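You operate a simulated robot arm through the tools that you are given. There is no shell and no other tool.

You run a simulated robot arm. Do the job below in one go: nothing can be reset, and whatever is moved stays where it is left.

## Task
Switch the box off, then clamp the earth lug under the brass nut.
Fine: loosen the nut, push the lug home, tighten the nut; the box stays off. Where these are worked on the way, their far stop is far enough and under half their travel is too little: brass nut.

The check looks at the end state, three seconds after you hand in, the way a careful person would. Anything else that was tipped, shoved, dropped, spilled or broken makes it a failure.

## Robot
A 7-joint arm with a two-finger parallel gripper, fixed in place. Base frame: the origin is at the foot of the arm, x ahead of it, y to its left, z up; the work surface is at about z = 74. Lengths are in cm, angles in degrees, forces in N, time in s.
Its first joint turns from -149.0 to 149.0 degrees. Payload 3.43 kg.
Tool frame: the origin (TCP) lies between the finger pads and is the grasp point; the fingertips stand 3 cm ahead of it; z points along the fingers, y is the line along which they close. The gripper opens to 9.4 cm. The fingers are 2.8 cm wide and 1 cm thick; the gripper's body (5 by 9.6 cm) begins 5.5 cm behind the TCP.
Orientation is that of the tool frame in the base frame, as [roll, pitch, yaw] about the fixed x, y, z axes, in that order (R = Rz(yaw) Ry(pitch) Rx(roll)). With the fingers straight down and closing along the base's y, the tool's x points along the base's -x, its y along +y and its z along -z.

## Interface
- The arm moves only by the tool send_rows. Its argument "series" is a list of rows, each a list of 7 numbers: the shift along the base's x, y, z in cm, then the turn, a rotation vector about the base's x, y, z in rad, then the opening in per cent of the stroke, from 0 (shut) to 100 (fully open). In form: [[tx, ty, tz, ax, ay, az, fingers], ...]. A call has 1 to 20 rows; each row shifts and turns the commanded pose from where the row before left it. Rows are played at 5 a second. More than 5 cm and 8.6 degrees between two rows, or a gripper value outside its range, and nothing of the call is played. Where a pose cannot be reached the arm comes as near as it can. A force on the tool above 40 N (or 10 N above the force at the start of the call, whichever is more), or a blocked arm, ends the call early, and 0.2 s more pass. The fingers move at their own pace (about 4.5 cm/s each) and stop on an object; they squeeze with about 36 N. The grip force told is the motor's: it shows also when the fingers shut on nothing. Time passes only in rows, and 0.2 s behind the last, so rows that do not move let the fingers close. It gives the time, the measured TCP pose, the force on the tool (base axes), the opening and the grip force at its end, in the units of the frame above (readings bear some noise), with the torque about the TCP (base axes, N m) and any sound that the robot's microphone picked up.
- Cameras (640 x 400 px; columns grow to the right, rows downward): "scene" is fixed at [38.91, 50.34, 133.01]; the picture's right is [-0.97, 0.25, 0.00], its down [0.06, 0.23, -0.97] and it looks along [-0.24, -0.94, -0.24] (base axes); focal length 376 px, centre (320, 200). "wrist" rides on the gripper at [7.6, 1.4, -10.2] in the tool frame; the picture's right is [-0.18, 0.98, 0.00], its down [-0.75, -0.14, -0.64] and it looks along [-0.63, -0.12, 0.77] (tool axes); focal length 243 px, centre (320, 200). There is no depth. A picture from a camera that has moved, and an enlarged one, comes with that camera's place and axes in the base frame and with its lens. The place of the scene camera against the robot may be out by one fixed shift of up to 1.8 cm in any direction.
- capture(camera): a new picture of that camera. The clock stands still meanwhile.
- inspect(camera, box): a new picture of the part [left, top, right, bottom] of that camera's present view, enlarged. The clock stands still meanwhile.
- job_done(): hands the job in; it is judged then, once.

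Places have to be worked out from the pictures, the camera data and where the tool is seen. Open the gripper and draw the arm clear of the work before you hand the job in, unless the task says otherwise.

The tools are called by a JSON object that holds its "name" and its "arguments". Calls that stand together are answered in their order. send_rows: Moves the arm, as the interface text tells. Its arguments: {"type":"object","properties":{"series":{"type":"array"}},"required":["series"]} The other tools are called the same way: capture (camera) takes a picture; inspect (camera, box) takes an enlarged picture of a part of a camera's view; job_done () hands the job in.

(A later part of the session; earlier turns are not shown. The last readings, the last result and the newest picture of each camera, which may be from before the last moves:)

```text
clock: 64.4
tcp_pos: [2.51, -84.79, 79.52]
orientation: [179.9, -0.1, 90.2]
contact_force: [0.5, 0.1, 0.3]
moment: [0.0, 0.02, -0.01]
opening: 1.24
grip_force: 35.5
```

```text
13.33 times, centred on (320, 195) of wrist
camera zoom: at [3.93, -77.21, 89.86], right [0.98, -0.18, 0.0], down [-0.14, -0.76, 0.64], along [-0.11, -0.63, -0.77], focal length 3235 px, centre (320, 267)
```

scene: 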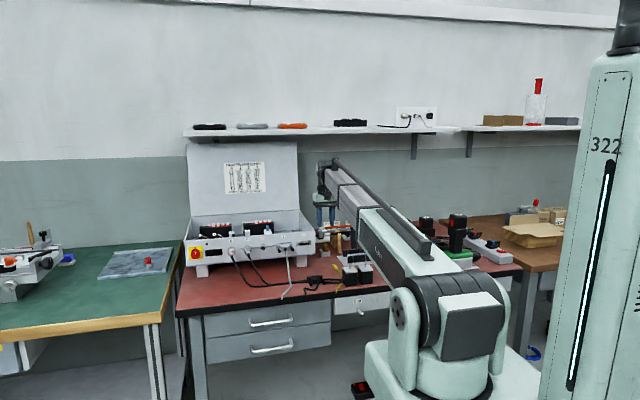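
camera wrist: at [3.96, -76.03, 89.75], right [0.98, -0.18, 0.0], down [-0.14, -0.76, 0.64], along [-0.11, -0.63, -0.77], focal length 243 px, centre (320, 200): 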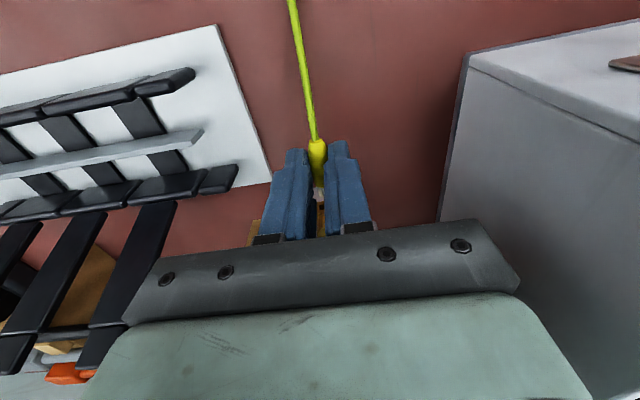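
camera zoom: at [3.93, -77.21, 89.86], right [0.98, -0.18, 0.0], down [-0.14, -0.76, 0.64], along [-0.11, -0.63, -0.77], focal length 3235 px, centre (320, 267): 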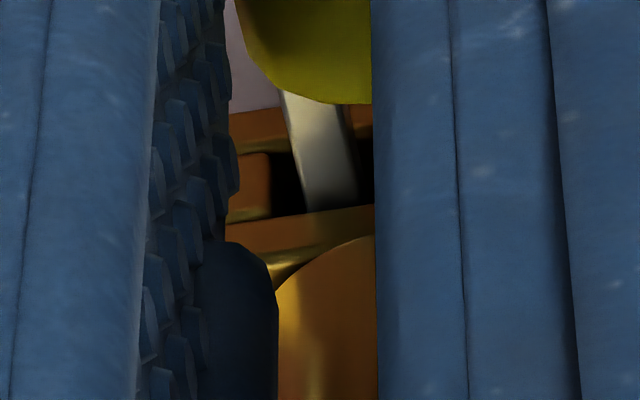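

The prong now passes under the upper lip with no force. I continue in 0.2 cm steps toward home.

{"name": "send_rows", "arguments": {"series": [[0, -0.15, 0, 0, 0, 0, 0], [0, -0.15, 0, 0, 0, 0, 0]]}}

{"name": "send_rows", "arguments": {"series": [[0, -0.15, 0, 0, 0, 0, 0]]}}

{"name": "inspect", "arguments": {"camera": "wrist", "box": [296, 180, 344, 210]}}

```text
clock: 65.0
tcp_pos: [2.47, -85.07, 79.49]
orientation: [179.9, -0.2, 90.1]
contact_force: [-1.1, 0.0, -0.5]
moment: [-0.02, -0.01, 0.0]
opening: 1.23
grip_force: 35.6
```

```text
clock: 65.4
tcp_pos: [2.45, -85.23, 79.6]
orientation: [179.8, -0.1, 90.2]
contact_force: [0.0, -0.5, 0.2]
moment: [0.02, 0.03, 0.0]
opening: 1.25
grip_force: 36.0
```

```text
13.33 times, centred on (320, 195) of wrist
camera zoom: at [3.94, -77.66, 89.85], right [0.98, -0.18, 0.0], down [-0.14, -0.76, 0.64], along [-0.11, -0.63, -0.77], focal length 3235 px, centre (320, 267)
```

zoom: 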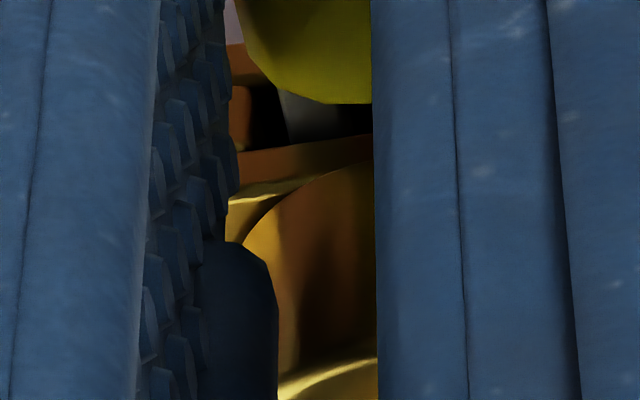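

Most of the fork is in, still without force. I continue gently for the last 0.35–0.4 cm until the yellow body meets the clamp.

{"name": "send_rows", "arguments": {"series": [[0, -0.15, 0, 0, 0, 0, 0], [0, -0.1, 0, 0, 0, 0, 0]]}}

{"name": "send_rows", "arguments": {"series": [[0, -0.1, 0, 0, 0, 0, 0]]}}

{"name": "inspect", "arguments": {"camera": "wrist", "box": [296, 180, 344, 210]}}

```text
clock: 66.0
tcp_pos: [2.57, -85.48, 79.61]
orientation: [180.0, -0.1, 90.2]
contact_force: [0.0, -0.2, -0.2]
moment: [-0.01, 0.0, -0.02]
opening: 1.25
grip_force: 35.9
```

```text
clock: 66.4
tcp_pos: [2.38, -85.53, 79.56]
orientation: [179.9, 0.0, 90.1]
contact_force: [0.1, 1.4, -0.9]
moment: [-0.01, 0.02, -0.03]
opening: 1.21
grip_force: 36.2
```

```text
13.33 times, centred on (320, 195) of wrist
camera zoom: at [3.94, -78.01, 89.86], right [0.98, -0.18, 0.0], down [-0.14, -0.76, 0.64], along [-0.11, -0.63, -0.77], focal length 3235 px, centre (320, 267)
```

zoom: 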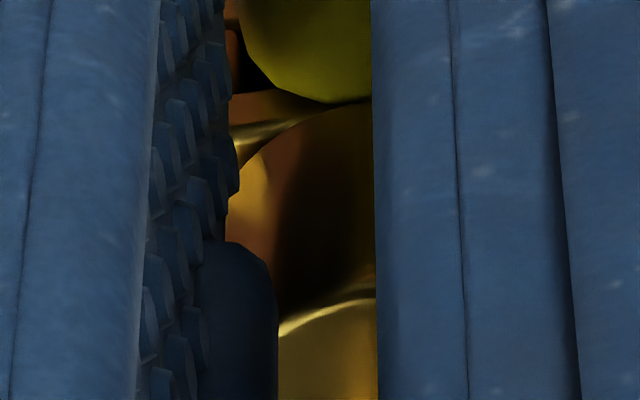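

The yellow body is almost against the clamp and nut. A last couple of tiny pushes until a clear push-back shows it is home.

{"name": "send_rows", "arguments": {"series": [[0, -0.08, 0, 0, 0, 0, 0]]}}

{"name": "send_rows", "arguments": {"series": [[0, -0.08, 0, 0, 0, 0, 0]]}}

{"name": "inspect", "arguments": {"camera": "wrist", "box": [296, 180, 344, 210]}}

```text
clock: 66.8
tcp_pos: [2.51, -85.54, 79.54]
orientation: [179.9, -0.1, 90.2]
contact_force: [-1.2, 0.3, -0.8]
moment: [0.01, 0.05, -0.03]
opening: 1.23
grip_force: 35.9
```

```text
clock: 67.2
tcp_pos: [2.46, -85.52, 79.51]
orientation: [179.9, -0.3, 90.2]
contact_force: [-3.7, 8.3, -8.1]
moment: [0.12, 0.06, -0.04]
opening: 1.22
grip_force: 36.1
```

```text
13.33 times, centred on (320, 195) of wrist
camera zoom: at [3.91, -78.06, 89.82], right [0.98, -0.18, 0.0], down [-0.14, -0.76, 0.64], along [-0.12, -0.63, -0.77], focal length 3235 px, centre (320, 267)
```

zoom: 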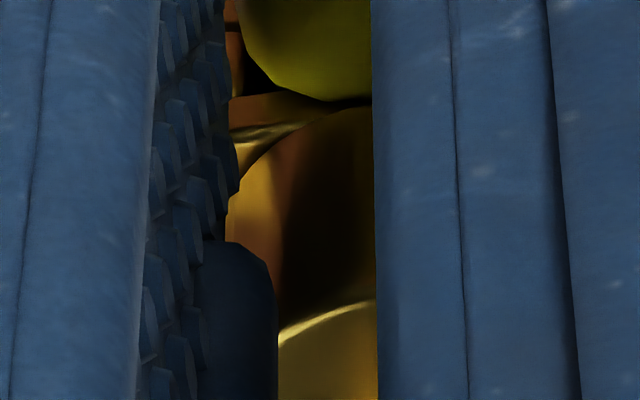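

Push-back is now 8 N in y but also 8 N downward, so the top of the yellow body may be rubbing under the nut. I lower 0.08 cm and see whether it seats further.

{"name": "send_rows", "arguments": {"series": [[-0.03, 0, -0.08, 0, 0, 0, 0]]}}

{"name": "send_rows", "arguments": {"series": [[0, -0.06, 0, 0, 0, 0, 0]]}}

{"name": "inspect", "arguments": {"camera": "scene", "box": [321, 245, 337, 255]}}

```text
clock: 67.6
tcp_pos: [2.41, -85.5, 79.49]
orientation: [179.9, -0.2, 90.1]
contact_force: [-1.4, 12.1, -2.8]
moment: [0.28, 0.1, -0.08]
opening: 1.21
grip_force: 35.8
```

```text
clock: 68.0
tcp_pos: [2.41, -85.55, 79.52]
orientation: [-180.0, -0.2, 90.2]
contact_force: [-0.9, 20.3, -1.4]
moment: [0.37, 0.05, -0.07]
opening: 1.24
grip_force: 35.9
```

```text
16.00 times, centred on (329, 250) of scene
camera zoom: at [38.91, 50.34, 133.01], right [-0.97, 0.25, 0.0], down [0.06, 0.23, -0.97], along [-0.24, -0.94, -0.24], focal length 6014 px, centre (176, -600)
```

zoom: 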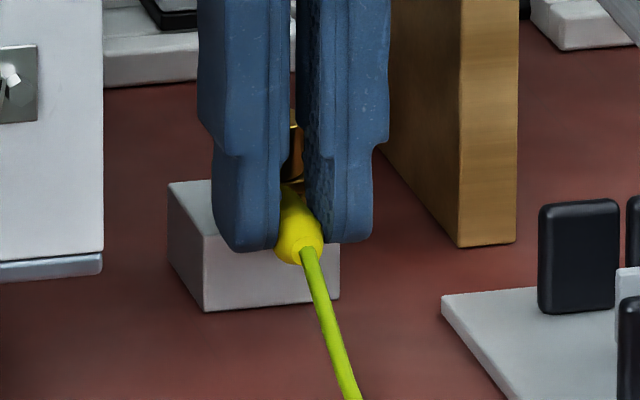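

A firm 20 N in y with hardly any vertical load: the lug is seated against the clamp. I relax the push slightly, open the fingers and check that it stays.

{"name": "send_rows", "arguments": {"series": [[0, 0.12, 0.03, 0, 0, 0, 0], [0, 0, 0, 0, 0, 0, 0]]}}

{"name": "send_rows", "arguments": {"series": [[0, 0, 0, 0, 0, 0, 18], [0, 0, 0, 0, 0, 0, 26], [0, 0, 0, 0, 0, 0, 30], [0, 0, 0, 0, 0, 0, 30]]}}

{"name": "inspect", "arguments": {"camera": "scene", "box": [321, 245, 337, 255]}}

{"name": "inspect", "arguments": {"camera": "wrist", "box": [270, 140, 366, 200]}}

```text
clock: 68.6
tcp_pos: [2.44, -85.44, 79.46]
orientation: [179.9, -0.2, 90.1]
contact_force: [0.0, 14.3, -5.3]
moment: [0.45, 0.02, -0.1]
opening: 1.24
grip_force: 35.8
```

```text
clock: 69.6
tcp_pos: [2.5, -85.61, 79.48]
orientation: [179.9, 0.0, 90.2]
contact_force: [-0.1, -0.8, -0.6]
moment: [-0.01, 0.0, 0.01]
opening: 2.81
grip_force: 0.1
```

```text
16.00 times, centred on (329, 250) of scene
camera zoom: at [38.91, 50.34, 133.01], right [-0.97, 0.25, 0.0], down [0.06, 0.23, -0.97], along [-0.24, -0.94, -0.24], focal length 6014 px, centre (176, -600)
```

zoom: 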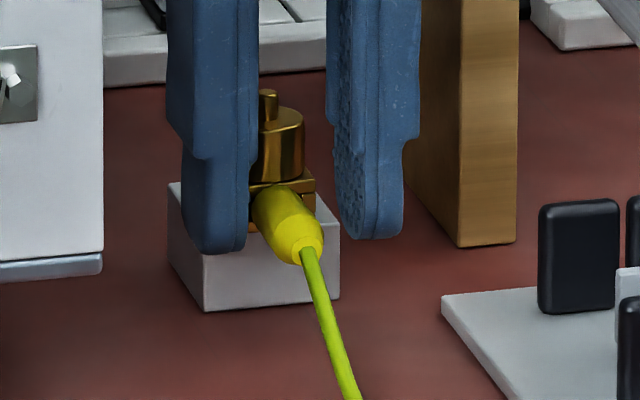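

```text
6.67 times, centred on (318, 170) of wrist
camera zoom: at [3.89, -78.09, 89.81], right [0.98, -0.18, 0.0], down [-0.14, -0.76, 0.64], along [-0.11, -0.63, -0.77], focal length 1618 px, centre (333, 400)
```

zoom: 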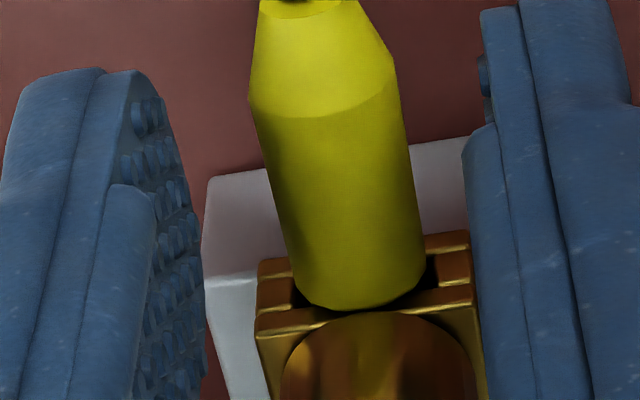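

The lug stays in place, seated squarely against the clamp. I rise straight up clear of it.

{"name": "send_rows", "arguments": {"series": [[0, 0, 1.5, 0, 0, 0, 30], [0, 0, 3, 0, 0, 0, 30], [0, 0, 4, 0, 0, 0, 34], [0, 0, 4, 0, 0, 0, 34]]}}

{"name": "inspect", "arguments": {"camera": "scene", "box": [321, 245, 337, 255]}}

{"name": "inspect", "arguments": {"camera": "wrist", "box": [280, 95, 360, 145]}}

```text
clock: 70.6
tcp_pos: [2.45, -85.53, 92.08]
orientation: [179.9, -0.1, 90.2]
contact_force: [1.0, 0.2, 0.1]
moment: [-0.01, 0.05, 0.0]
opening: 3.17
grip_force: 0.1
```

```text
16.00 times, centred on (329, 250) of scene
camera zoom: at [38.91, 50.34, 133.01], right [-0.97, 0.25, 0.0], down [0.06, 0.23, -0.97], along [-0.24, -0.94, -0.24], focal length 6014 px, centre (176, -600)
```

zoom: 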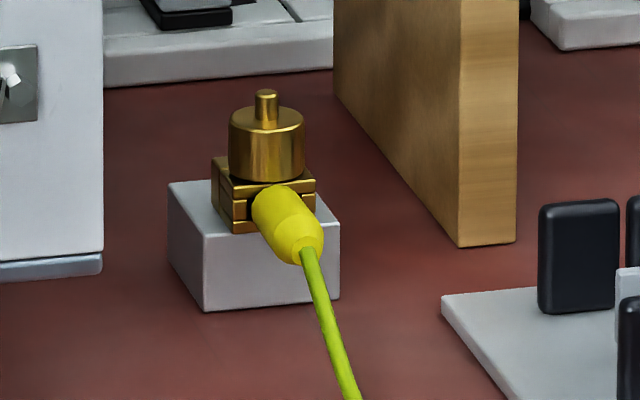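

```text
8.00 times, centred on (320, 120) of wrist
camera zoom: at [3.91, -78.04, 102.26], right [0.98, -0.18, 0.0], down [-0.14, -0.76, 0.64], along [-0.11, -0.63, -0.77], focal length 1941 px, centre (320, 840)
```

zoom: 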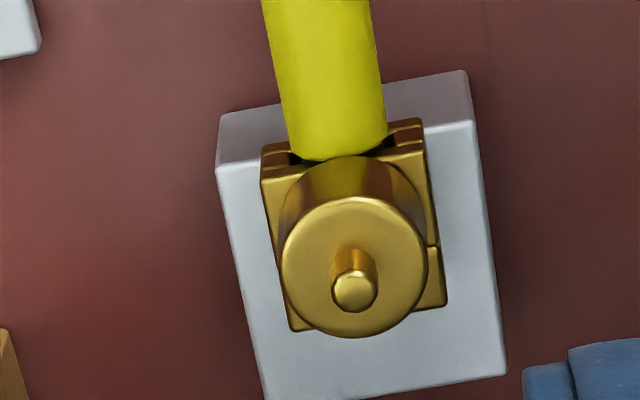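

The lug sits level in the slot, and nothing else moved. For tightening I need clockwise turns, so I first wind the wrist up to yaw ≈ 252° above the nut.

{"name": "send_rows", "arguments": {"series": [[0, -0.123, 0, 0, 0, 0.1415, 34], [0, -0.123, 0, 0, 0, 0.1415, 34], [0, -0.123, 0, 0, 0, 0.1415, 34], [0, -0.123, 0, 0, 0, 0.1415, 34], [0, -0.123, 0, 0, 0, 0.1415, 34], [0, -0.123, 0, 0, 0, 0.1415, 34], [0, -0.123, 0, 0, 0, 0.1415, 34], [0, -0.123, 0, 0, 0, 0.1415, 34], [0, -0.123, 0, 0, 0, 0.1415, 34], [0, -0.123, 0, 0, 0, 0.1415, 34], [0, -0.123, 0, 0, 0, 0.1415, 34], [0, -0.123, 0, 0, 0, 0.1415, 34], [0, -0.123, 0, 0, 0, 0.1415, 34], [0, -0.123, 0, 0, 0, 0.1415, 34], [0, -0.123, 0, 0, 0, 0.1415, 34], [0, -0.123, 0, 0, 0, 0.1415, 34], [0, -0.123, 0, 0, 0, 0.1415, 34], [0, -0.123, 0, 0, 0, 0.1415, 34], [0, -0.123, 0, 0, 0, 0.1415, 34], [0, -0.123, 0, 0, 0, 0.1415, 34]]}}

{"name": "capture", "arguments": {"camera": "wrist"}}

{"name": "inspect", "arguments": {"camera": "scene", "box": [300, 200, 380, 250]}}

```text
clock: 74.8
tcp_pos: [2.53, -88.0, 91.98]
orientation: [180.0, -0.1, -107.5]
contact_force: [-0.9, 1.3, 0.5]
moment: [0.04, 0.0, 0.0]
opening: 3.22
grip_force: 0.0
```

```text
taken
camera wrist: at [-1.07, -94.92, 102.28], right [-0.88, 0.47, 0.0], down [0.36, 0.68, 0.64], along [0.3, 0.57, -0.77], focal length 243 px, centre (320, 200)
```

wrist: 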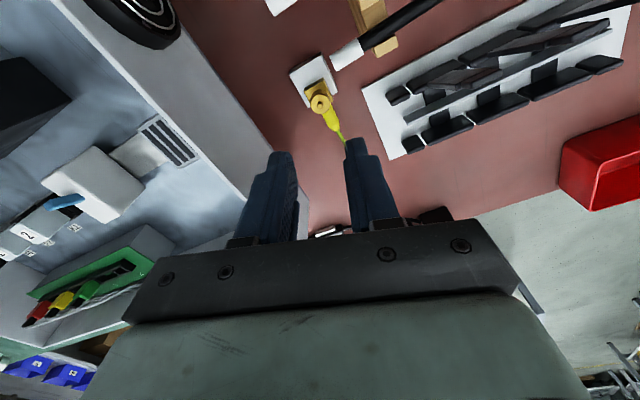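

```text
8.00 times, centred on (340, 225) of scene
camera zoom: at [38.91, 50.34, 133.01], right [-0.97, 0.25, 0.0], down [0.06, 0.23, -0.97], along [-0.24, -0.94, -0.24], focal length 3007 px, centre (160, 0)
```

zoom: 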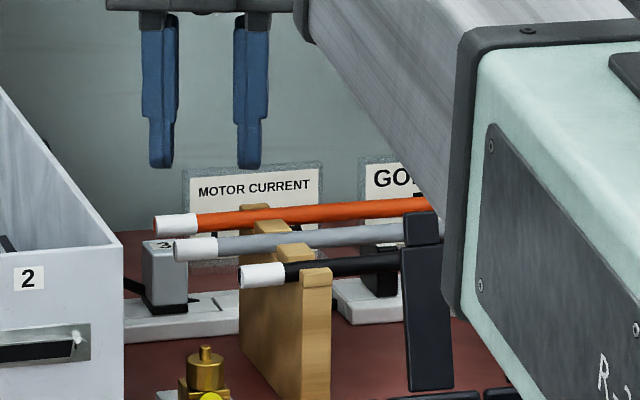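

The lug is fine, but comparing with earlier pictures the black rod's white tip has slid about 2.2 cm toward -x (it was brushed when I wound the wrist back beside it). It is clear of the fingers now, so I will tighten first, winding back only above the rods, and then put the rod back. I take a look at the rods before descending.

{"name": "inspect", "arguments": {"camera": "scene", "box": [310, 205, 406, 265]}}

{"name": "inspect", "arguments": {"camera": "wrist", "box": [280, 0, 440, 100]}}

```text
6.67 times, centred on (358, 235) of scene
camera zoom: at [38.91, 50.34, 133.01], right [-0.97, 0.25, 0.0], down [0.06, 0.23, -0.97], along [-0.24, -0.94, -0.24], focal length 2506 px, centre (67, -33)
```

zoom: 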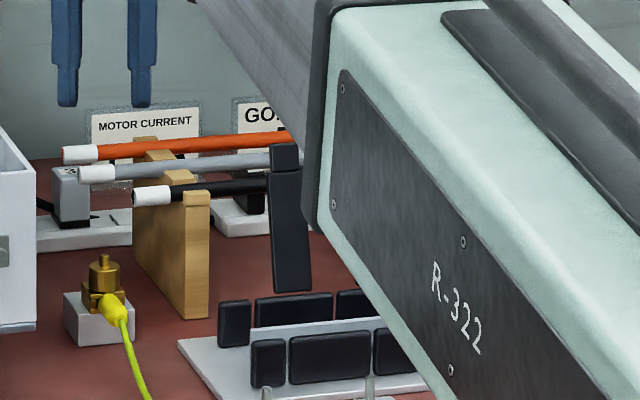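

```text
4.00 times, centred on (360, 50) of wrist
camera zoom: at [-1.07, -94.92, 102.28], right [-0.88, 0.47, 0.0], down [0.36, 0.68, 0.64], along [0.3, 0.57, -0.77], focal length 970 px, centre (160, 800)
```

zoom: 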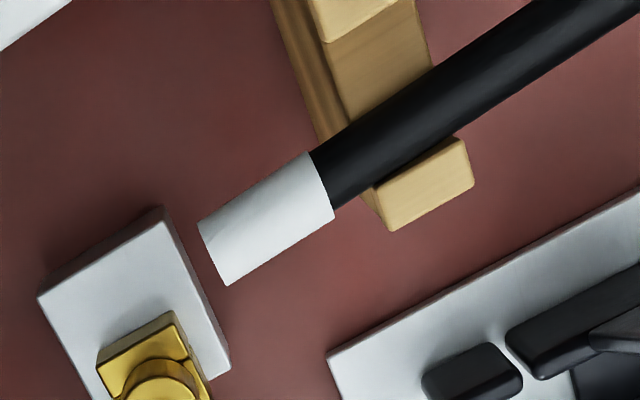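

The rod is still resting in its notch, only slid lengthwise. I descend onto the nut now with the fingers about 2.8 cm open.

{"name": "send_rows", "arguments": {"series": [[0, 0, -4, 0, 0, 0, 30], [0, 0, -4, 0, 0, 0, 30], [0, 0, -2, 0, 0, 0, 30], [0, 0, -0.85, 0, 0, 0, 30]]}}

{"name": "inspect", "arguments": {"camera": "wrist", "box": [240, 110, 400, 210]}}

{"name": "inspect", "arguments": {"camera": "scene", "box": [316, 240, 348, 260]}}

```text
clock: 75.8
tcp_pos: [2.38, -88.05, 81.1]
orientation: [179.9, -0.1, -107.6]
contact_force: [0.9, -0.3, -0.5]
moment: [-0.01, -0.01, 0.02]
opening: 2.8
grip_force: 0.1
```

```text
4.00 times, centred on (320, 160) of wrist
camera zoom: at [-1.16, -94.9, 91.38], right [-0.88, 0.47, 0.0], down [0.36, 0.68, 0.64], along [0.3, 0.56, -0.77], focal length 970 px, centre (320, 360)
```

zoom: 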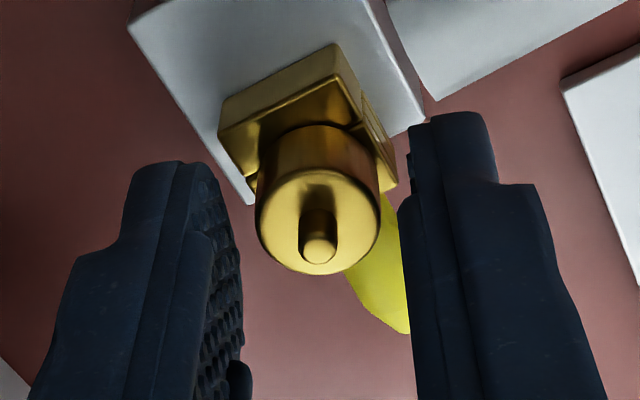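

```text
16.00 times, centred on (332, 250) of scene
camera zoom: at [38.91, 50.34, 133.01], right [-0.97, 0.25, 0.0], down [0.06, 0.23, -0.97], along [-0.24, -0.94, -0.24], focal length 6014 px, centre (128, -600)
```

zoom: 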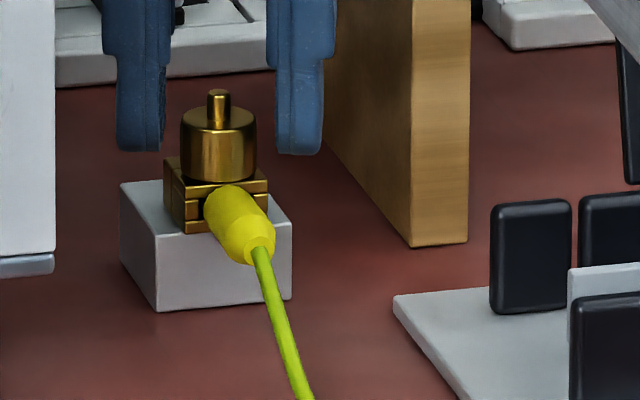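

The nut is centred between the fingers. I close on it and begin tightening clockwise (-z).

{"name": "send_rows", "arguments": {"series": [[0.05, 0, 0, 0, 0, 0, 20], [0, 0, 0, 0, 0, 0, 5], [0, 0, 0, 0, 0, 0, 0], [0, 0, 0, 0, 0, 0, 0]]}}

{"name": "send_rows", "arguments": {"series": [[0, 0, 0, 0, 0, -0.13, 0], [0, 0, 0, 0, 0, -0.13, 0], [0, 0, 0, 0, 0, -0.13, 0], [0, 0, 0, 0, 0, -0.13, 0], [0, 0, 0, 0, 0, -0.13, 0], [0, 0, 0, 0, 0, -0.13, 0], [0, 0, 0, 0, 0, -0.13, 0], [0, 0, 0, 0, 0, -0.13, 0]]}}

{"name": "inspect", "arguments": {"camera": "scene", "box": [316, 240, 348, 260]}}

```text
clock: 76.8
tcp_pos: [2.52, -87.99, 81.16]
orientation: [179.9, -0.1, -107.6]
contact_force: [-1.3, 1.9, -4.0]
moment: [-0.31, 0.17, -0.03]
opening: 1.82
grip_force: 44.7
```

```text
clock: 78.6
tcp_pos: [2.5, -88.03, 80.99]
orientation: [179.8, 0.0, -167.3]
contact_force: [-11.0, 3.7, -10.8]
moment: [0.12, -0.27, 0.05]
opening: 1.8
grip_force: 44.8
```

```text
16.00 times, centred on (332, 250) of scene
camera zoom: at [38.91, 50.34, 133.01], right [-0.97, 0.25, 0.0], down [0.06, 0.23, -0.97], along [-0.24, -0.94, -0.24], focal length 6014 px, centre (128, -600)
```

zoom: 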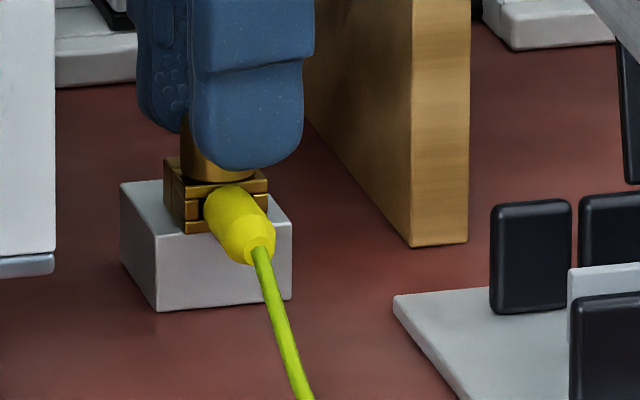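

The nut turns, the lug stays, and the fingers clear the lug's top. I continue clockwise.

{"name": "send_rows", "arguments": {"series": [[-0.05, 0, 0, 0, 0, -0.13, 0], [0, 0, 0, 0, 0, -0.13, 0], [0, 0, 0, 0, 0, -0.13, 0], [0, 0, 0, 0, 0, -0.13, 0], [0, 0, 0, 0, 0, -0.13, 0], [0, 0, 0, 0, 0, -0.13, 0], [0, 0, 0, 0, 0, -0.13, 0], [0, 0, 0, 0, 0, -0.13, 0]]}}

{"name": "send_rows", "arguments": {"series": [[0, 0, 0, 0, 0, -0.13, 0], [0, 0, 0, 0, 0, -0.13, 0], [0, 0, 0, 0, 0, -0.13, 0], [0, 0, 0, 0, 0, -0.13, 0], [0, 0, 0, 0, 0, -0.13, 0], [0, 0, 0, 0, 0, -0.13, 0], [0, 0, 0, 0, 0, -0.13, 0], [0, 0, 0, 0, 0, -0.13, 0]]}}

{"name": "inspect", "arguments": {"camera": "scene", "box": [300, 205, 380, 255]}}

```text
clock: 80.4
tcp_pos: [2.34, -88.04, 81.09]
orientation: [179.8, -0.1, 133.0]
contact_force: [-6.4, 9.4, -16.6]
moment: [0.09, 0.13, 0.04]
opening: 1.8
grip_force: 45.5
```

```text
clock: 82.2
tcp_pos: [2.45, -88.09, 81.12]
orientation: [179.9, -0.1, 73.4]
contact_force: [-7.6, 12.8, -15.4]
moment: [0.44, 0.2, 0.0]
opening: 1.83
grip_force: 45.0
```

```text
8.00 times, centred on (340, 230) of scene
camera zoom: at [38.91, 50.34, 133.01], right [-0.97, 0.25, 0.0], down [0.06, 0.23, -0.97], along [-0.24, -0.94, -0.24], focal length 3007 px, centre (160, -40)
```

zoom: 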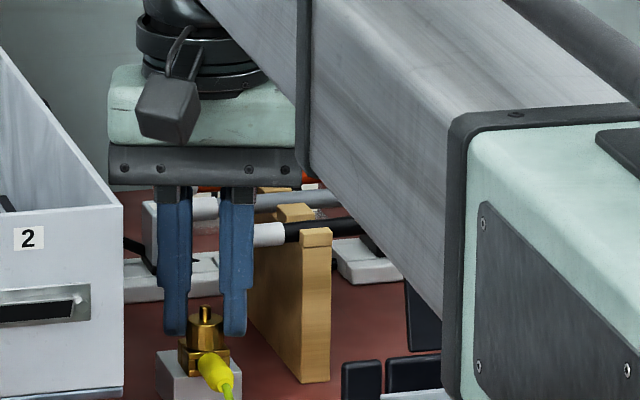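

The nut is pulling the tool down a little (-15 N in z), as a tightening thread would; 179° done. I follow it down by 0.1 cm and turn another 60°.

{"name": "send_rows", "arguments": {"series": [[0, -0.05, -0.1, 0, 0, 0, 0], [0, 0, 0, 0, 0, -0.13, 0], [0, 0, 0, 0, 0, -0.13, 0], [0, 0, 0, 0, 0, -0.13, 0], [0, 0, 0, 0, 0, -0.13, 0], [0, 0, 0, 0, 0, -0.13, 0], [0, 0, 0, 0, 0, -0.13, 0], [0, 0, 0, 0, 0, -0.13, 0], [0, 0, 0, 0, 0, -0.13, 0]]}}

{"name": "inspect", "arguments": {"camera": "scene", "box": [300, 205, 380, 255]}}

{"name": "capture", "arguments": {"camera": "wrist"}}

```text
clock: 84.2
tcp_pos: [2.48, -87.94, 81.13]
orientation: [180.0, -0.1, 13.8]
contact_force: [-2.3, 14.6, 7.6]
moment: [0.6, -0.51, 0.0]
opening: 1.82
grip_force: 44.6
```

```text
8.00 times, centred on (340, 230) of scene
camera zoom: at [38.91, 50.34, 133.01], right [-0.97, 0.25, 0.0], down [0.06, 0.23, -0.97], along [-0.24, -0.94, -0.24], focal length 3007 px, centre (160, -40)
```

zoom: 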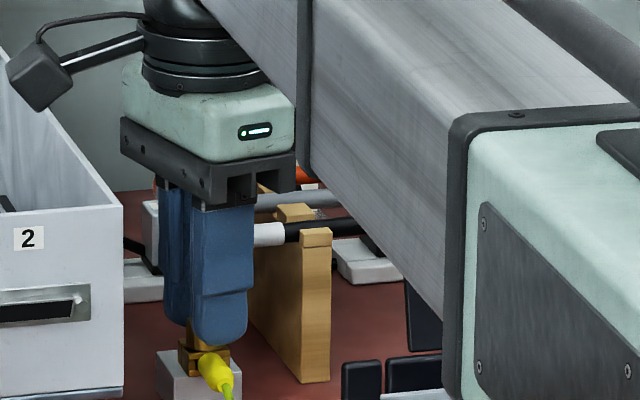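

```text
taken
camera wrist: at [10.24, -87.62, 91.42], right [0.06, -1.0, 0.0], down [-0.77, -0.04, 0.64], along [-0.64, -0.04, -0.77], focal length 243 px, centre (320, 200)
```

wrist: 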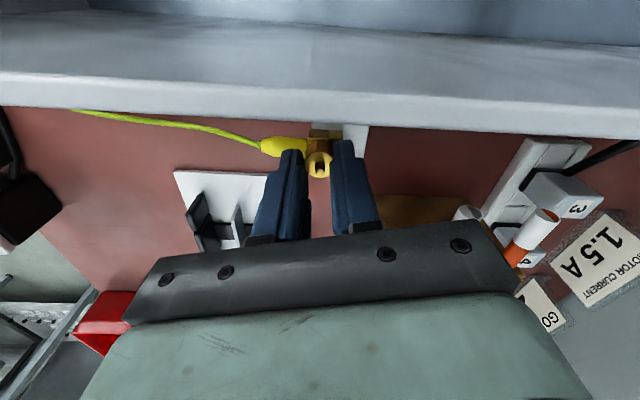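

238° tightened so far and still no resisting torque. The wrist has range left, so I carry on clockwise, watching the torque.

{"name": "send_rows", "arguments": {"series": [[0, -0.05, 0.03, 0, 0, -0.13, 0], [0, 0, 0, 0, 0, -0.13, 0], [0, 0, 0, 0, 0, -0.13, 0], [0, 0, 0, 0, 0, -0.13, 0], [0, 0, 0, 0, 0, -0.13, 0]]}}

{"name": "capture", "arguments": {"camera": "wrist"}}

{"name": "inspect", "arguments": {"camera": "scene", "box": [290, 195, 386, 255]}}

```text
clock: 85.4
tcp_pos: [2.5, -88.01, 81.14]
orientation: [-180.0, 0.0, -23.4]
contact_force: [-0.3, 16.3, 6.5]
moment: [0.78, 0.28, 0.41]
opening: 1.85
grip_force: 44.5
```

```text
taken
camera wrist: at [8.99, -92.42, 91.38], right [-0.56, -0.83, 0.0], down [-0.64, 0.43, 0.64], along [-0.53, 0.36, -0.77], focal length 243 px, centre (320, 200)
```

wrist: 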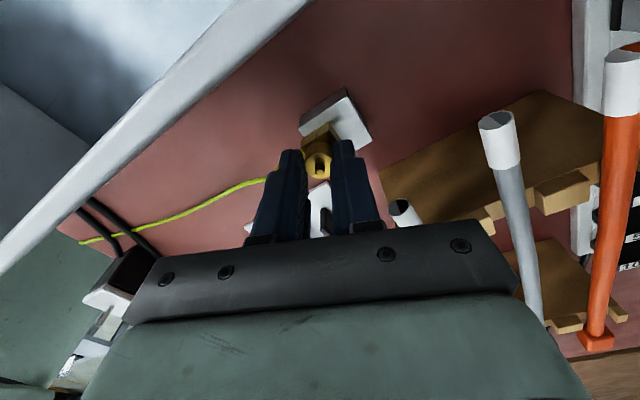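

```text
6.67 times, centred on (338, 225) of scene
camera zoom: at [38.91, 50.34, 133.01], right [-0.97, 0.25, 0.0], down [0.06, 0.23, -0.97], along [-0.24, -0.94, -0.24], focal length 2506 px, centre (200, 33)
```

zoom: 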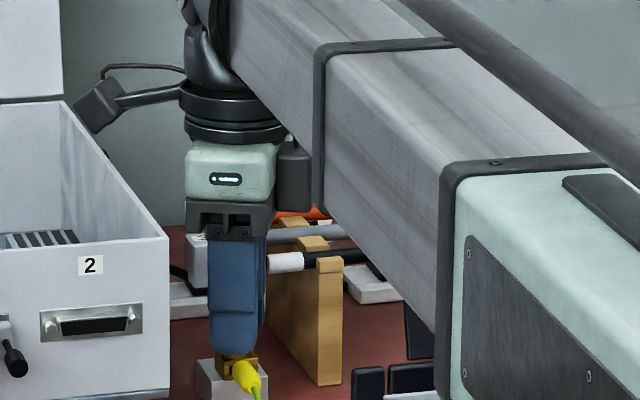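

A resisting torque of +0.41 N·m has appeared after about 276°. I turn a bit more in single small steps to see whether the nut is really tight.

{"name": "send_rows", "arguments": {"series": [[0, -0.06, 0, 0, 0, -0.1, 0]]}}

{"name": "send_rows", "arguments": {"series": [[0, 0, 0, 0, 0, -0.1, 0]]}}

{"name": "send_rows", "arguments": {"series": [[0, 0, 0, 0, 0, -0.1, 0]]}}

{"name": "inspect", "arguments": {"camera": "wrist", "box": [240, 90, 400, 190]}}

{"name": "inspect", "arguments": {"camera": "scene", "box": [316, 240, 348, 260]}}

```text
clock: 85.8
tcp_pos: [2.42, -88.06, 81.14]
orientation: [-180.0, -0.1, -29.0]
contact_force: [1.8, 18.7, 2.8]
moment: [0.29, -0.08, 0.3]
opening: 1.88
grip_force: 44.8
```

```text
clock: 86.2
tcp_pos: [2.54, -88.08, 81.14]
orientation: [-179.9, 0.0, -34.7]
contact_force: [5.3, 20.3, -2.0]
moment: [0.22, -0.23, 0.22]
opening: 1.87
grip_force: 45.1
```

```text
clock: 86.6
tcp_pos: [2.49, -88.13, 81.07]
orientation: [179.9, 0.0, -40.5]
contact_force: [7.5, 18.5, -2.5]
moment: [0.47, -0.23, 0.08]
opening: 1.88
grip_force: 45.0
```

```text
4.00 times, centred on (320, 140) of wrist
camera zoom: at [7.45, -94.16, 91.38], right [-0.78, -0.63, 0.0], down [-0.48, 0.6, 0.64], along [-0.4, 0.5, -0.77], focal length 970 px, centre (320, 440)
```

zoom: 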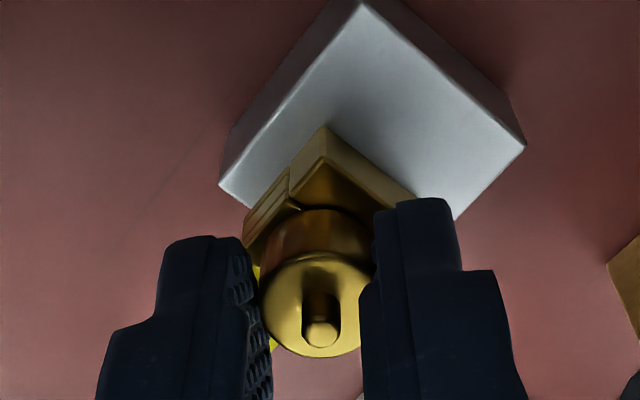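

```text
16.00 times, centred on (332, 250) of scene
camera zoom: at [38.91, 50.34, 133.01], right [-0.97, 0.25, 0.0], down [0.06, 0.23, -0.97], along [-0.24, -0.94, -0.24], focal length 6014 px, centre (128, -600)
```

zoom: 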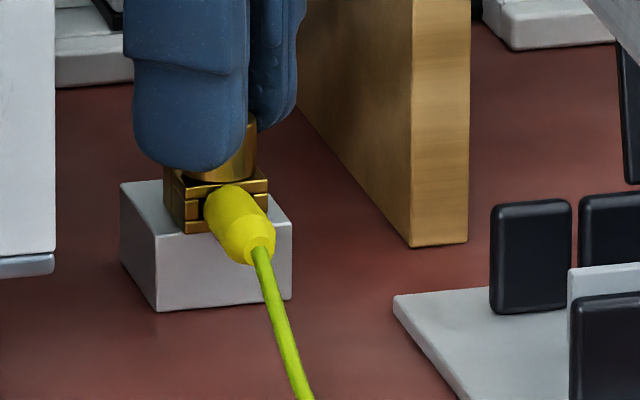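

The torque peaks and then fades as the pads creep, the same signature as at the far stop: the nut is tight. To be sure I re-grip afresh (re-centring in y) and test once more.

{"name": "send_rows", "arguments": {"series": [[0, 0, 0, 0, 0, 0, 15], [0, 0.1, 0, 0, 0, 0, 24], [0, 0, 0, 0, 0, 0, 24], [0, 0, 0, 0, 0, 0, 10], [0, 0, 0, 0, 0, 0, 0], [0, 0, 0, 0, 0, 0, 0]]}}

{"name": "send_rows", "arguments": {"series": [[0, 0, 0, 0, 0, -0.1, 0]]}}

{"name": "send_rows", "arguments": {"series": [[0, 0, 0, 0, 0, -0.1, 0]]}}

```text
clock: 88.0
tcp_pos: [2.57, -88.01, 81.2]
orientation: [179.9, -0.1, -40.4]
contact_force: [7.6, 5.3, 4.2]
moment: [0.41, -0.11, 0.04]
opening: 1.81
grip_force: 45.0
```

```text
clock: 88.4
tcp_pos: [2.5, -88.22, 81.05]
orientation: [-180.0, -0.1, -46.2]
contact_force: [6.8, 8.4, 5.0]
moment: [0.02, -0.41, 0.43]
opening: 1.84
grip_force: 44.9
```

```text
clock: 88.8
tcp_pos: [2.44, -88.03, 81.19]
orientation: [-180.0, 0.0, -51.9]
contact_force: [4.5, 9.9, 3.9]
moment: [0.43, -0.27, 0.43]
opening: 1.85
grip_force: 45.3
```

A fresh grip meets 0.43 N·m at once: the nut is tight on the lug. I open and rise straight up well above the rods.

{"name": "send_rows", "arguments": {"series": [[0, 0, 0, 0, 0, 0, 15], [0, 0, 0, 0, 0, 0, 26], [0, 0, 0, 0, 0, 0, 26], [0, 0, 1, 0, 0, 0, 26], [0, 0, 3, 0, 0, 0, 26], [0, 0, 4, 0, 0, 0, 26], [0, 0, 4, 0, 0, 0, 26]]}}

{"name": "inspect", "arguments": {"camera": "scene", "box": [310, 215, 358, 245]}}

{"name": "inspect", "arguments": {"camera": "scene", "box": [316, 240, 348, 260]}}

{"name": "capture", "arguments": {"camera": "wrist"}}

```text
clock: 90.4
tcp_pos: [2.43, -88.14, 93.19]
orientation: [179.9, 0.0, -51.9]
contact_force: [0.3, -0.2, 0.8]
moment: [0.0, -0.03, -0.02]
opening: 2.44
grip_force: 0.1
```

```text
13.33 times, centred on (334, 230) of scene
camera zoom: at [38.91, 50.34, 133.01], right [-0.97, 0.25, 0.0], down [0.06, 0.23, -0.97], along [-0.24, -0.94, -0.24], focal length 5012 px, centre (133, -200)
```

zoom: 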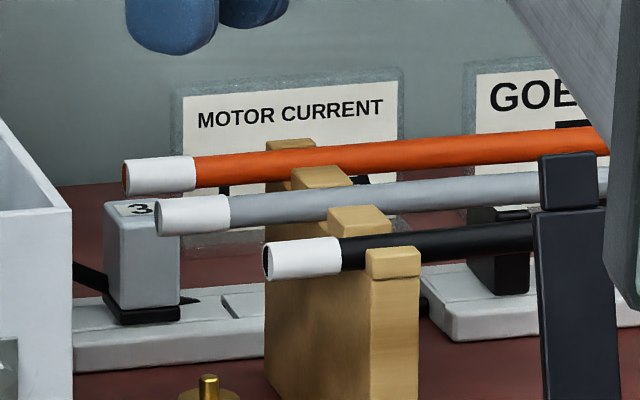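

```text
16.00 times, centred on (332, 250) of scene
camera zoom: at [38.91, 50.34, 133.01], right [-0.97, 0.25, 0.0], down [0.06, 0.23, -0.97], along [-0.24, -0.94, -0.24], focal length 6014 px, centre (128, -600)
```

zoom: 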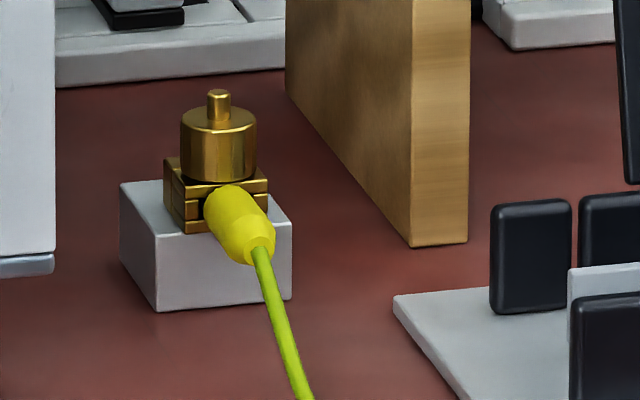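

```text
taken
camera wrist: at [6.12, -95.1, 103.48], right [-0.89, -0.46, 0.0], down [-0.35, 0.68, 0.64], along [-0.3, 0.57, -0.77], focal length 243 px, centre (320, 200)
```

wrist: 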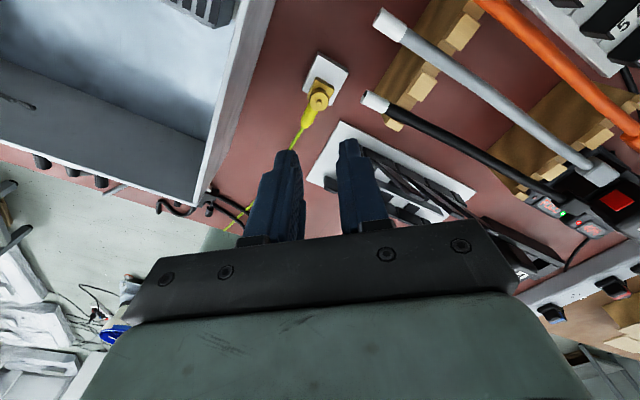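

The lug is clamped and the terminal unmoved. Now I put the black rod right: it has slid about 2.4 cm toward -x. I move above its tip with the fingers set to close along y and look closely.

{"name": "send_rows", "arguments": {"series": [[-0.45, -0.55, 0, 0, 0, 0.13, 30], [-0.45, -0.55, 0, 0, 0, 0.13, 30], [-0.45, -0.55, 0, 0, 0, 0.13, 30], [-0.45, -0.55, 0, 0, 0, 0.13, 30], [-0.45, -0.55, 0, 0, 0, 0.13, 30], [-0.45, -0.55, 0, 0, 0, 0.13, 30], [-0.45, -0.55, 0, 0, 0, 0.126, 30]]}}

{"name": "capture", "arguments": {"camera": "wrist"}}

{"name": "inspect", "arguments": {"camera": "scene", "box": [300, 200, 380, 250]}}

```text
clock: 92.0
tcp_pos: [-0.59, -91.92, 93.12]
orientation: [179.9, -0.1, 0.1]
contact_force: [-1.3, 0.5, 0.0]
moment: [0.03, 0.03, 0.01]
opening: 2.82
grip_force: 0.1
```

```text
taken
camera wrist: at [6.98, -93.39, 103.4], right [-0.18, -0.98, 0.0], down [-0.76, 0.14, 0.64], along [-0.63, 0.12, -0.77], focal length 243 px, centre (320, 200)
```

wrist: 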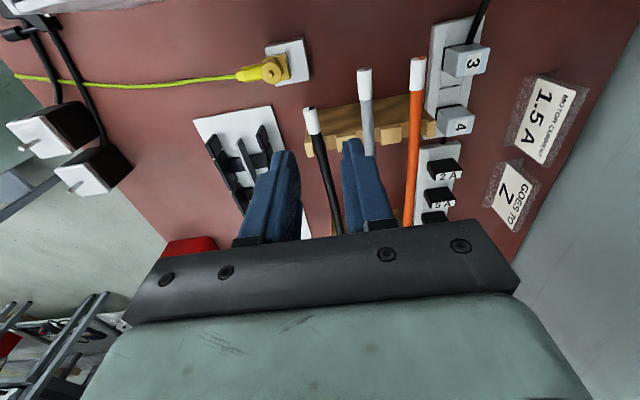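

```text
8.00 times, centred on (340, 225) of scene
camera zoom: at [38.91, 50.34, 133.01], right [-0.97, 0.25, 0.0], down [0.06, 0.23, -0.97], along [-0.24, -0.94, -0.24], focal length 3007 px, centre (160, 0)
```

zoom: 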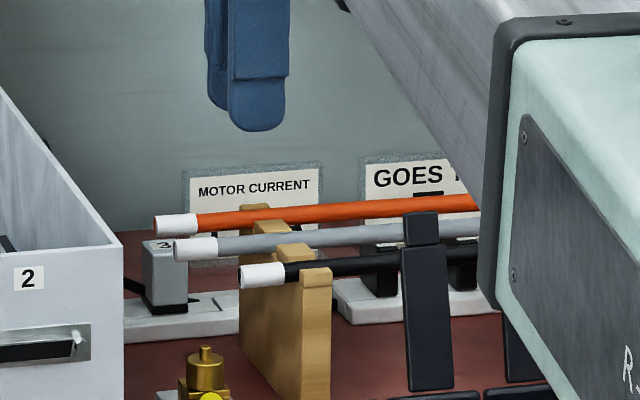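

The black rod looks parallel to the others, still in its notch. I enlarge its tip to place the grip exactly.

{"name": "inspect", "arguments": {"camera": "wrist", "box": [280, 80, 376, 140]}}

{"name": "inspect", "arguments": {"camera": "wrist", "box": [290, 50, 450, 150]}}

{"name": "inspect", "arguments": {"camera": "wrist", "box": [280, 140, 440, 240]}}

```text
6.67 times, centred on (328, 110) of wrist
camera zoom: at [6.98, -93.39, 103.4], right [-0.18, -0.98, 0.0], down [-0.76, 0.14, 0.64], along [-0.63, 0.12, -0.77], focal length 1618 px, centre (267, 800)
```

zoom: 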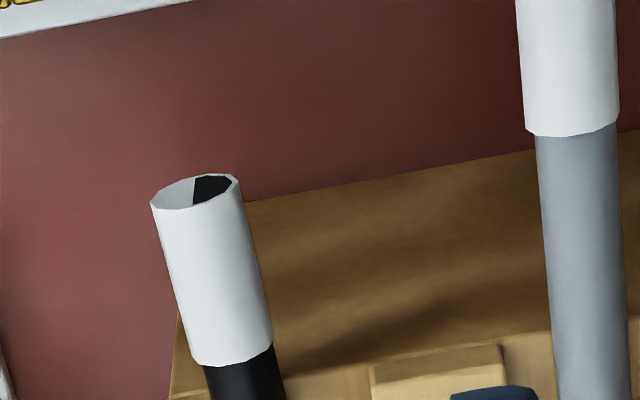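

```text
4.00 times, centred on (370, 100) of wrist
camera zoom: at [6.98, -93.39, 103.4], right [-0.18, -0.98, 0.0], down [-0.76, 0.14, 0.64], along [-0.63, 0.12, -0.77], focal length 970 px, centre (120, 600)
```

zoom: 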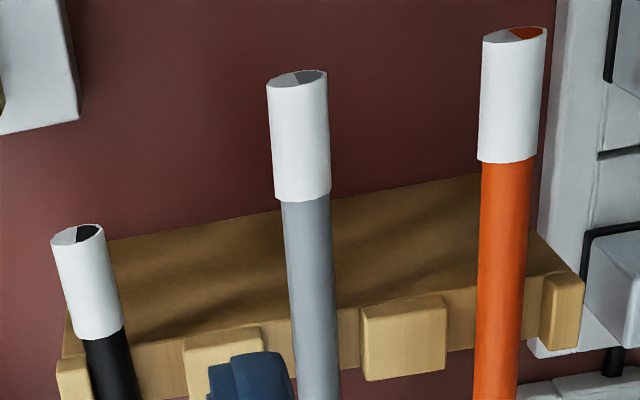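

```text
4.00 times, centred on (360, 190) of wrist
camera zoom: at [6.98, -93.39, 103.4], right [-0.18, -0.98, 0.0], down [-0.76, 0.14, 0.64], along [-0.63, 0.12, -0.77], focal length 970 px, centre (160, 240)
```

zoom: 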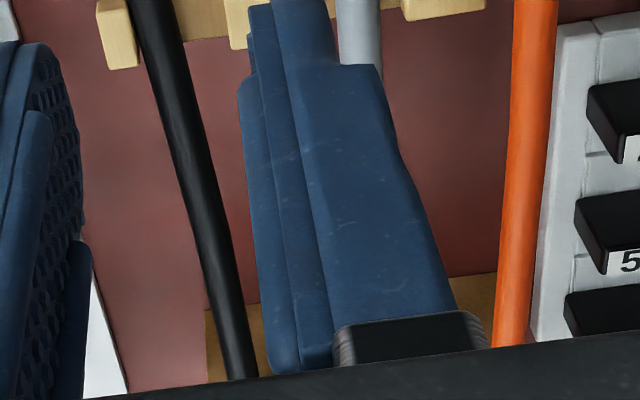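

Compared with its neighbours (tips at x ≈ 2.04, spaced 4.15 cm), the black rod's tip is now at about (-0.2, -91.1, 82.2) instead of (2.05, -91.85), turned about 1.3°. I line the tool up over its white sleeve, half way down, and look again.

{"name": "send_rows", "arguments": {"series": [[-0.25, 0.4, -1, 0, 0, 0.023, 32], [-0.25, 0.37, -2, 0, 0, 0, 32], [0, 0, -2, 0, 0, 0, 32]]}}

{"name": "capture", "arguments": {"camera": "wrist"}}

{"name": "inspect", "arguments": {"camera": "wrist", "box": [260, 110, 388, 190]}}

{"name": "inspect", "arguments": {"camera": "scene", "box": [310, 205, 374, 245]}}

```text
clock: 92.8
tcp_pos: [-1.1, -91.27, 87.95]
orientation: [179.9, -0.2, 1.3]
contact_force: [0.5, 0.1, 0.0]
moment: [0.0, -0.01, -0.02]
opening: 3.01
grip_force: 0.0
```

```text
taken
camera wrist: at [6.54, -92.5, 98.29], right [-0.16, -0.99, 0.0], down [-0.76, 0.13, 0.64], along [-0.63, 0.1, -0.77], focal length 243 px, centre (320, 200)
```

wrist: 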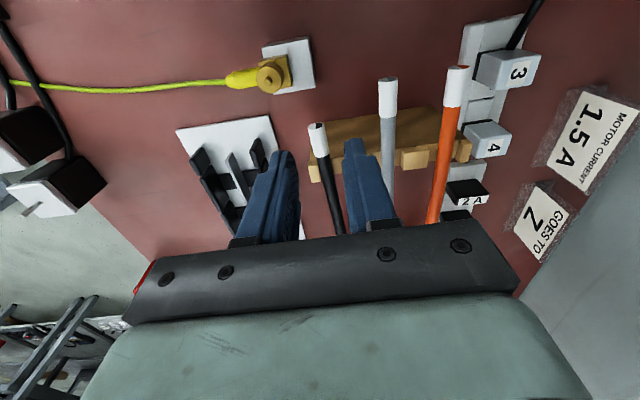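

```text
5.00 times, centred on (324, 150) of wrist
camera zoom: at [6.54, -92.5, 98.29], right [-0.16, -0.99, 0.0], down [-0.76, 0.13, 0.64], along [-0.63, 0.1, -0.77], focal length 1213 px, centre (300, 450)
```

zoom: 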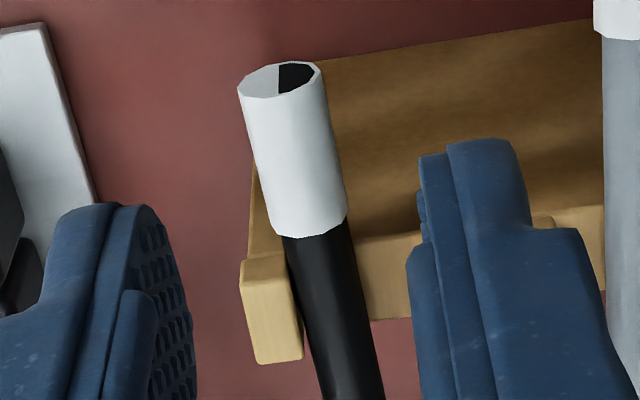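

```text
10.00 times, centred on (342, 225) of scene
camera zoom: at [38.91, 50.34, 133.01], right [-0.97, 0.25, 0.0], down [0.06, 0.23, -0.97], along [-0.24, -0.94, -0.24], focal length 3759 px, centre (100, -50)
```

zoom: 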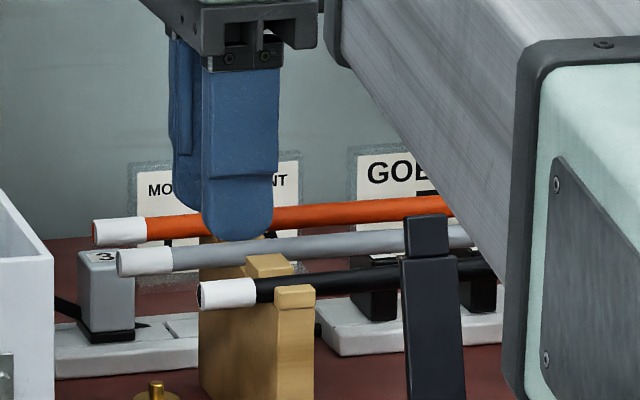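

The rod lies at y ≈ -91.17 under the tool, turned about 2.3°. I align to that, descend so the pads are level with the rod, and look before closing.

{"name": "send_rows", "arguments": {"series": [[0, 0.1, -1, 0, 0, 0.017, 32], [0, 0, -1.5, 0, 0, 0, 32], [0, 0, -1.2, 0, 0, 0, 32], [0, 0, -0.3, 0, 0, 0, 32]]}}

{"name": "inspect", "arguments": {"camera": "wrist", "box": [256, 110, 384, 190]}}

{"name": "inspect", "arguments": {"camera": "scene", "box": [310, 215, 374, 255]}}

```text
clock: 93.8
tcp_pos: [-1.23, -91.07, 83.94]
orientation: [179.9, -0.1, 2.3]
contact_force: [0.6, 0.0, 0.2]
moment: [0.01, -0.03, -0.01]
opening: 3.03
grip_force: 0.1
```

```text
5.00 times, centred on (320, 150) of wrist
camera zoom: at [6.53, -92.26, 94.32], right [-0.14, -0.99, 0.0], down [-0.76, 0.11, 0.64], along [-0.63, 0.09, -0.77], focal length 1213 px, centre (320, 450)
```

zoom: 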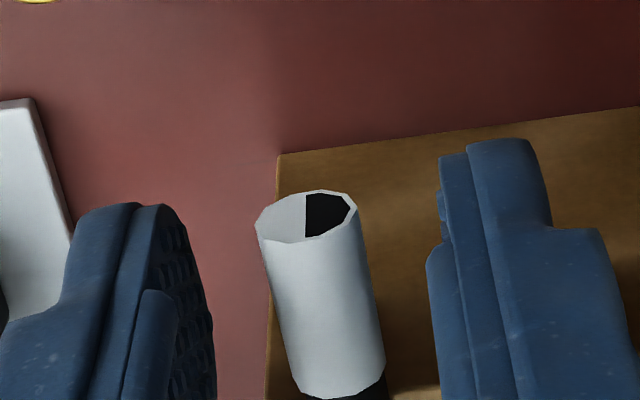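

```text
10.00 times, centred on (342, 235) of scene
camera zoom: at [38.91, 50.34, 133.01], right [-0.97, 0.25, 0.0], down [0.06, 0.23, -0.97], along [-0.24, -0.94, -0.24], focal length 3759 px, centre (100, -150)
```

zoom: 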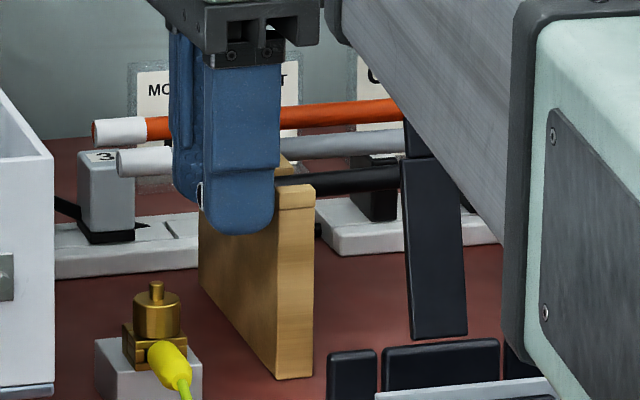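

The rod is centred between the pads at y ≈ -91.17. I close on the white sleeve.

{"name": "send_rows", "arguments": {"series": [[0, 0, 0, 0, 0, 0, 22], [0, 0, 0, 0, 0, 0, 16], [0, 0, 0, 0, 0, 0, 12], [0, 0, 0, 0, 0, 0, 8], [0, 0, 0, 0, 0, 0, 8]]}}

{"name": "inspect", "arguments": {"camera": "wrist", "box": [256, 110, 384, 190]}}

{"name": "inspect", "arguments": {"camera": "scene", "box": [310, 215, 374, 255]}}

```text
clock: 95.0
tcp_pos: [-1.24, -91.09, 84.05]
orientation: [179.8, -0.2, 2.3]
contact_force: [0.2, 0.3, 0.1]
moment: [0.01, 0.01, 0.01]
opening: 0.86
grip_force: 35.5
```

```text
5.00 times, centred on (320, 150) of wrist
camera zoom: at [6.53, -92.26, 94.34], right [-0.14, -0.99, 0.0], down [-0.76, 0.11, 0.64], along [-0.63, 0.09, -0.77], focal length 1213 px, centre (320, 450)
```

zoom: 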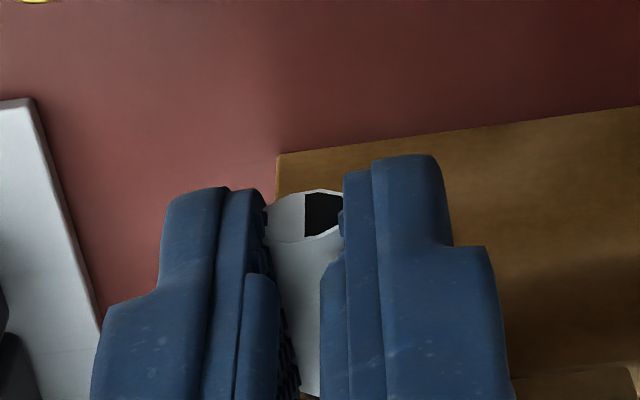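

```text
10.00 times, centred on (342, 235) of scene
camera zoom: at [38.91, 50.34, 133.01], right [-0.97, 0.25, 0.0], down [0.06, 0.23, -0.97], along [-0.24, -0.94, -0.24], focal length 3759 px, centre (100, -150)
```

zoom: 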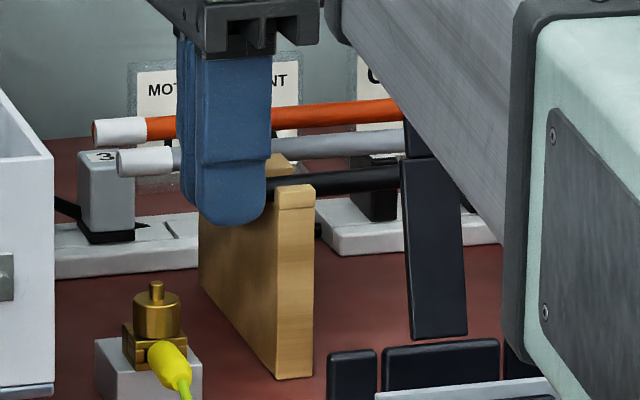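

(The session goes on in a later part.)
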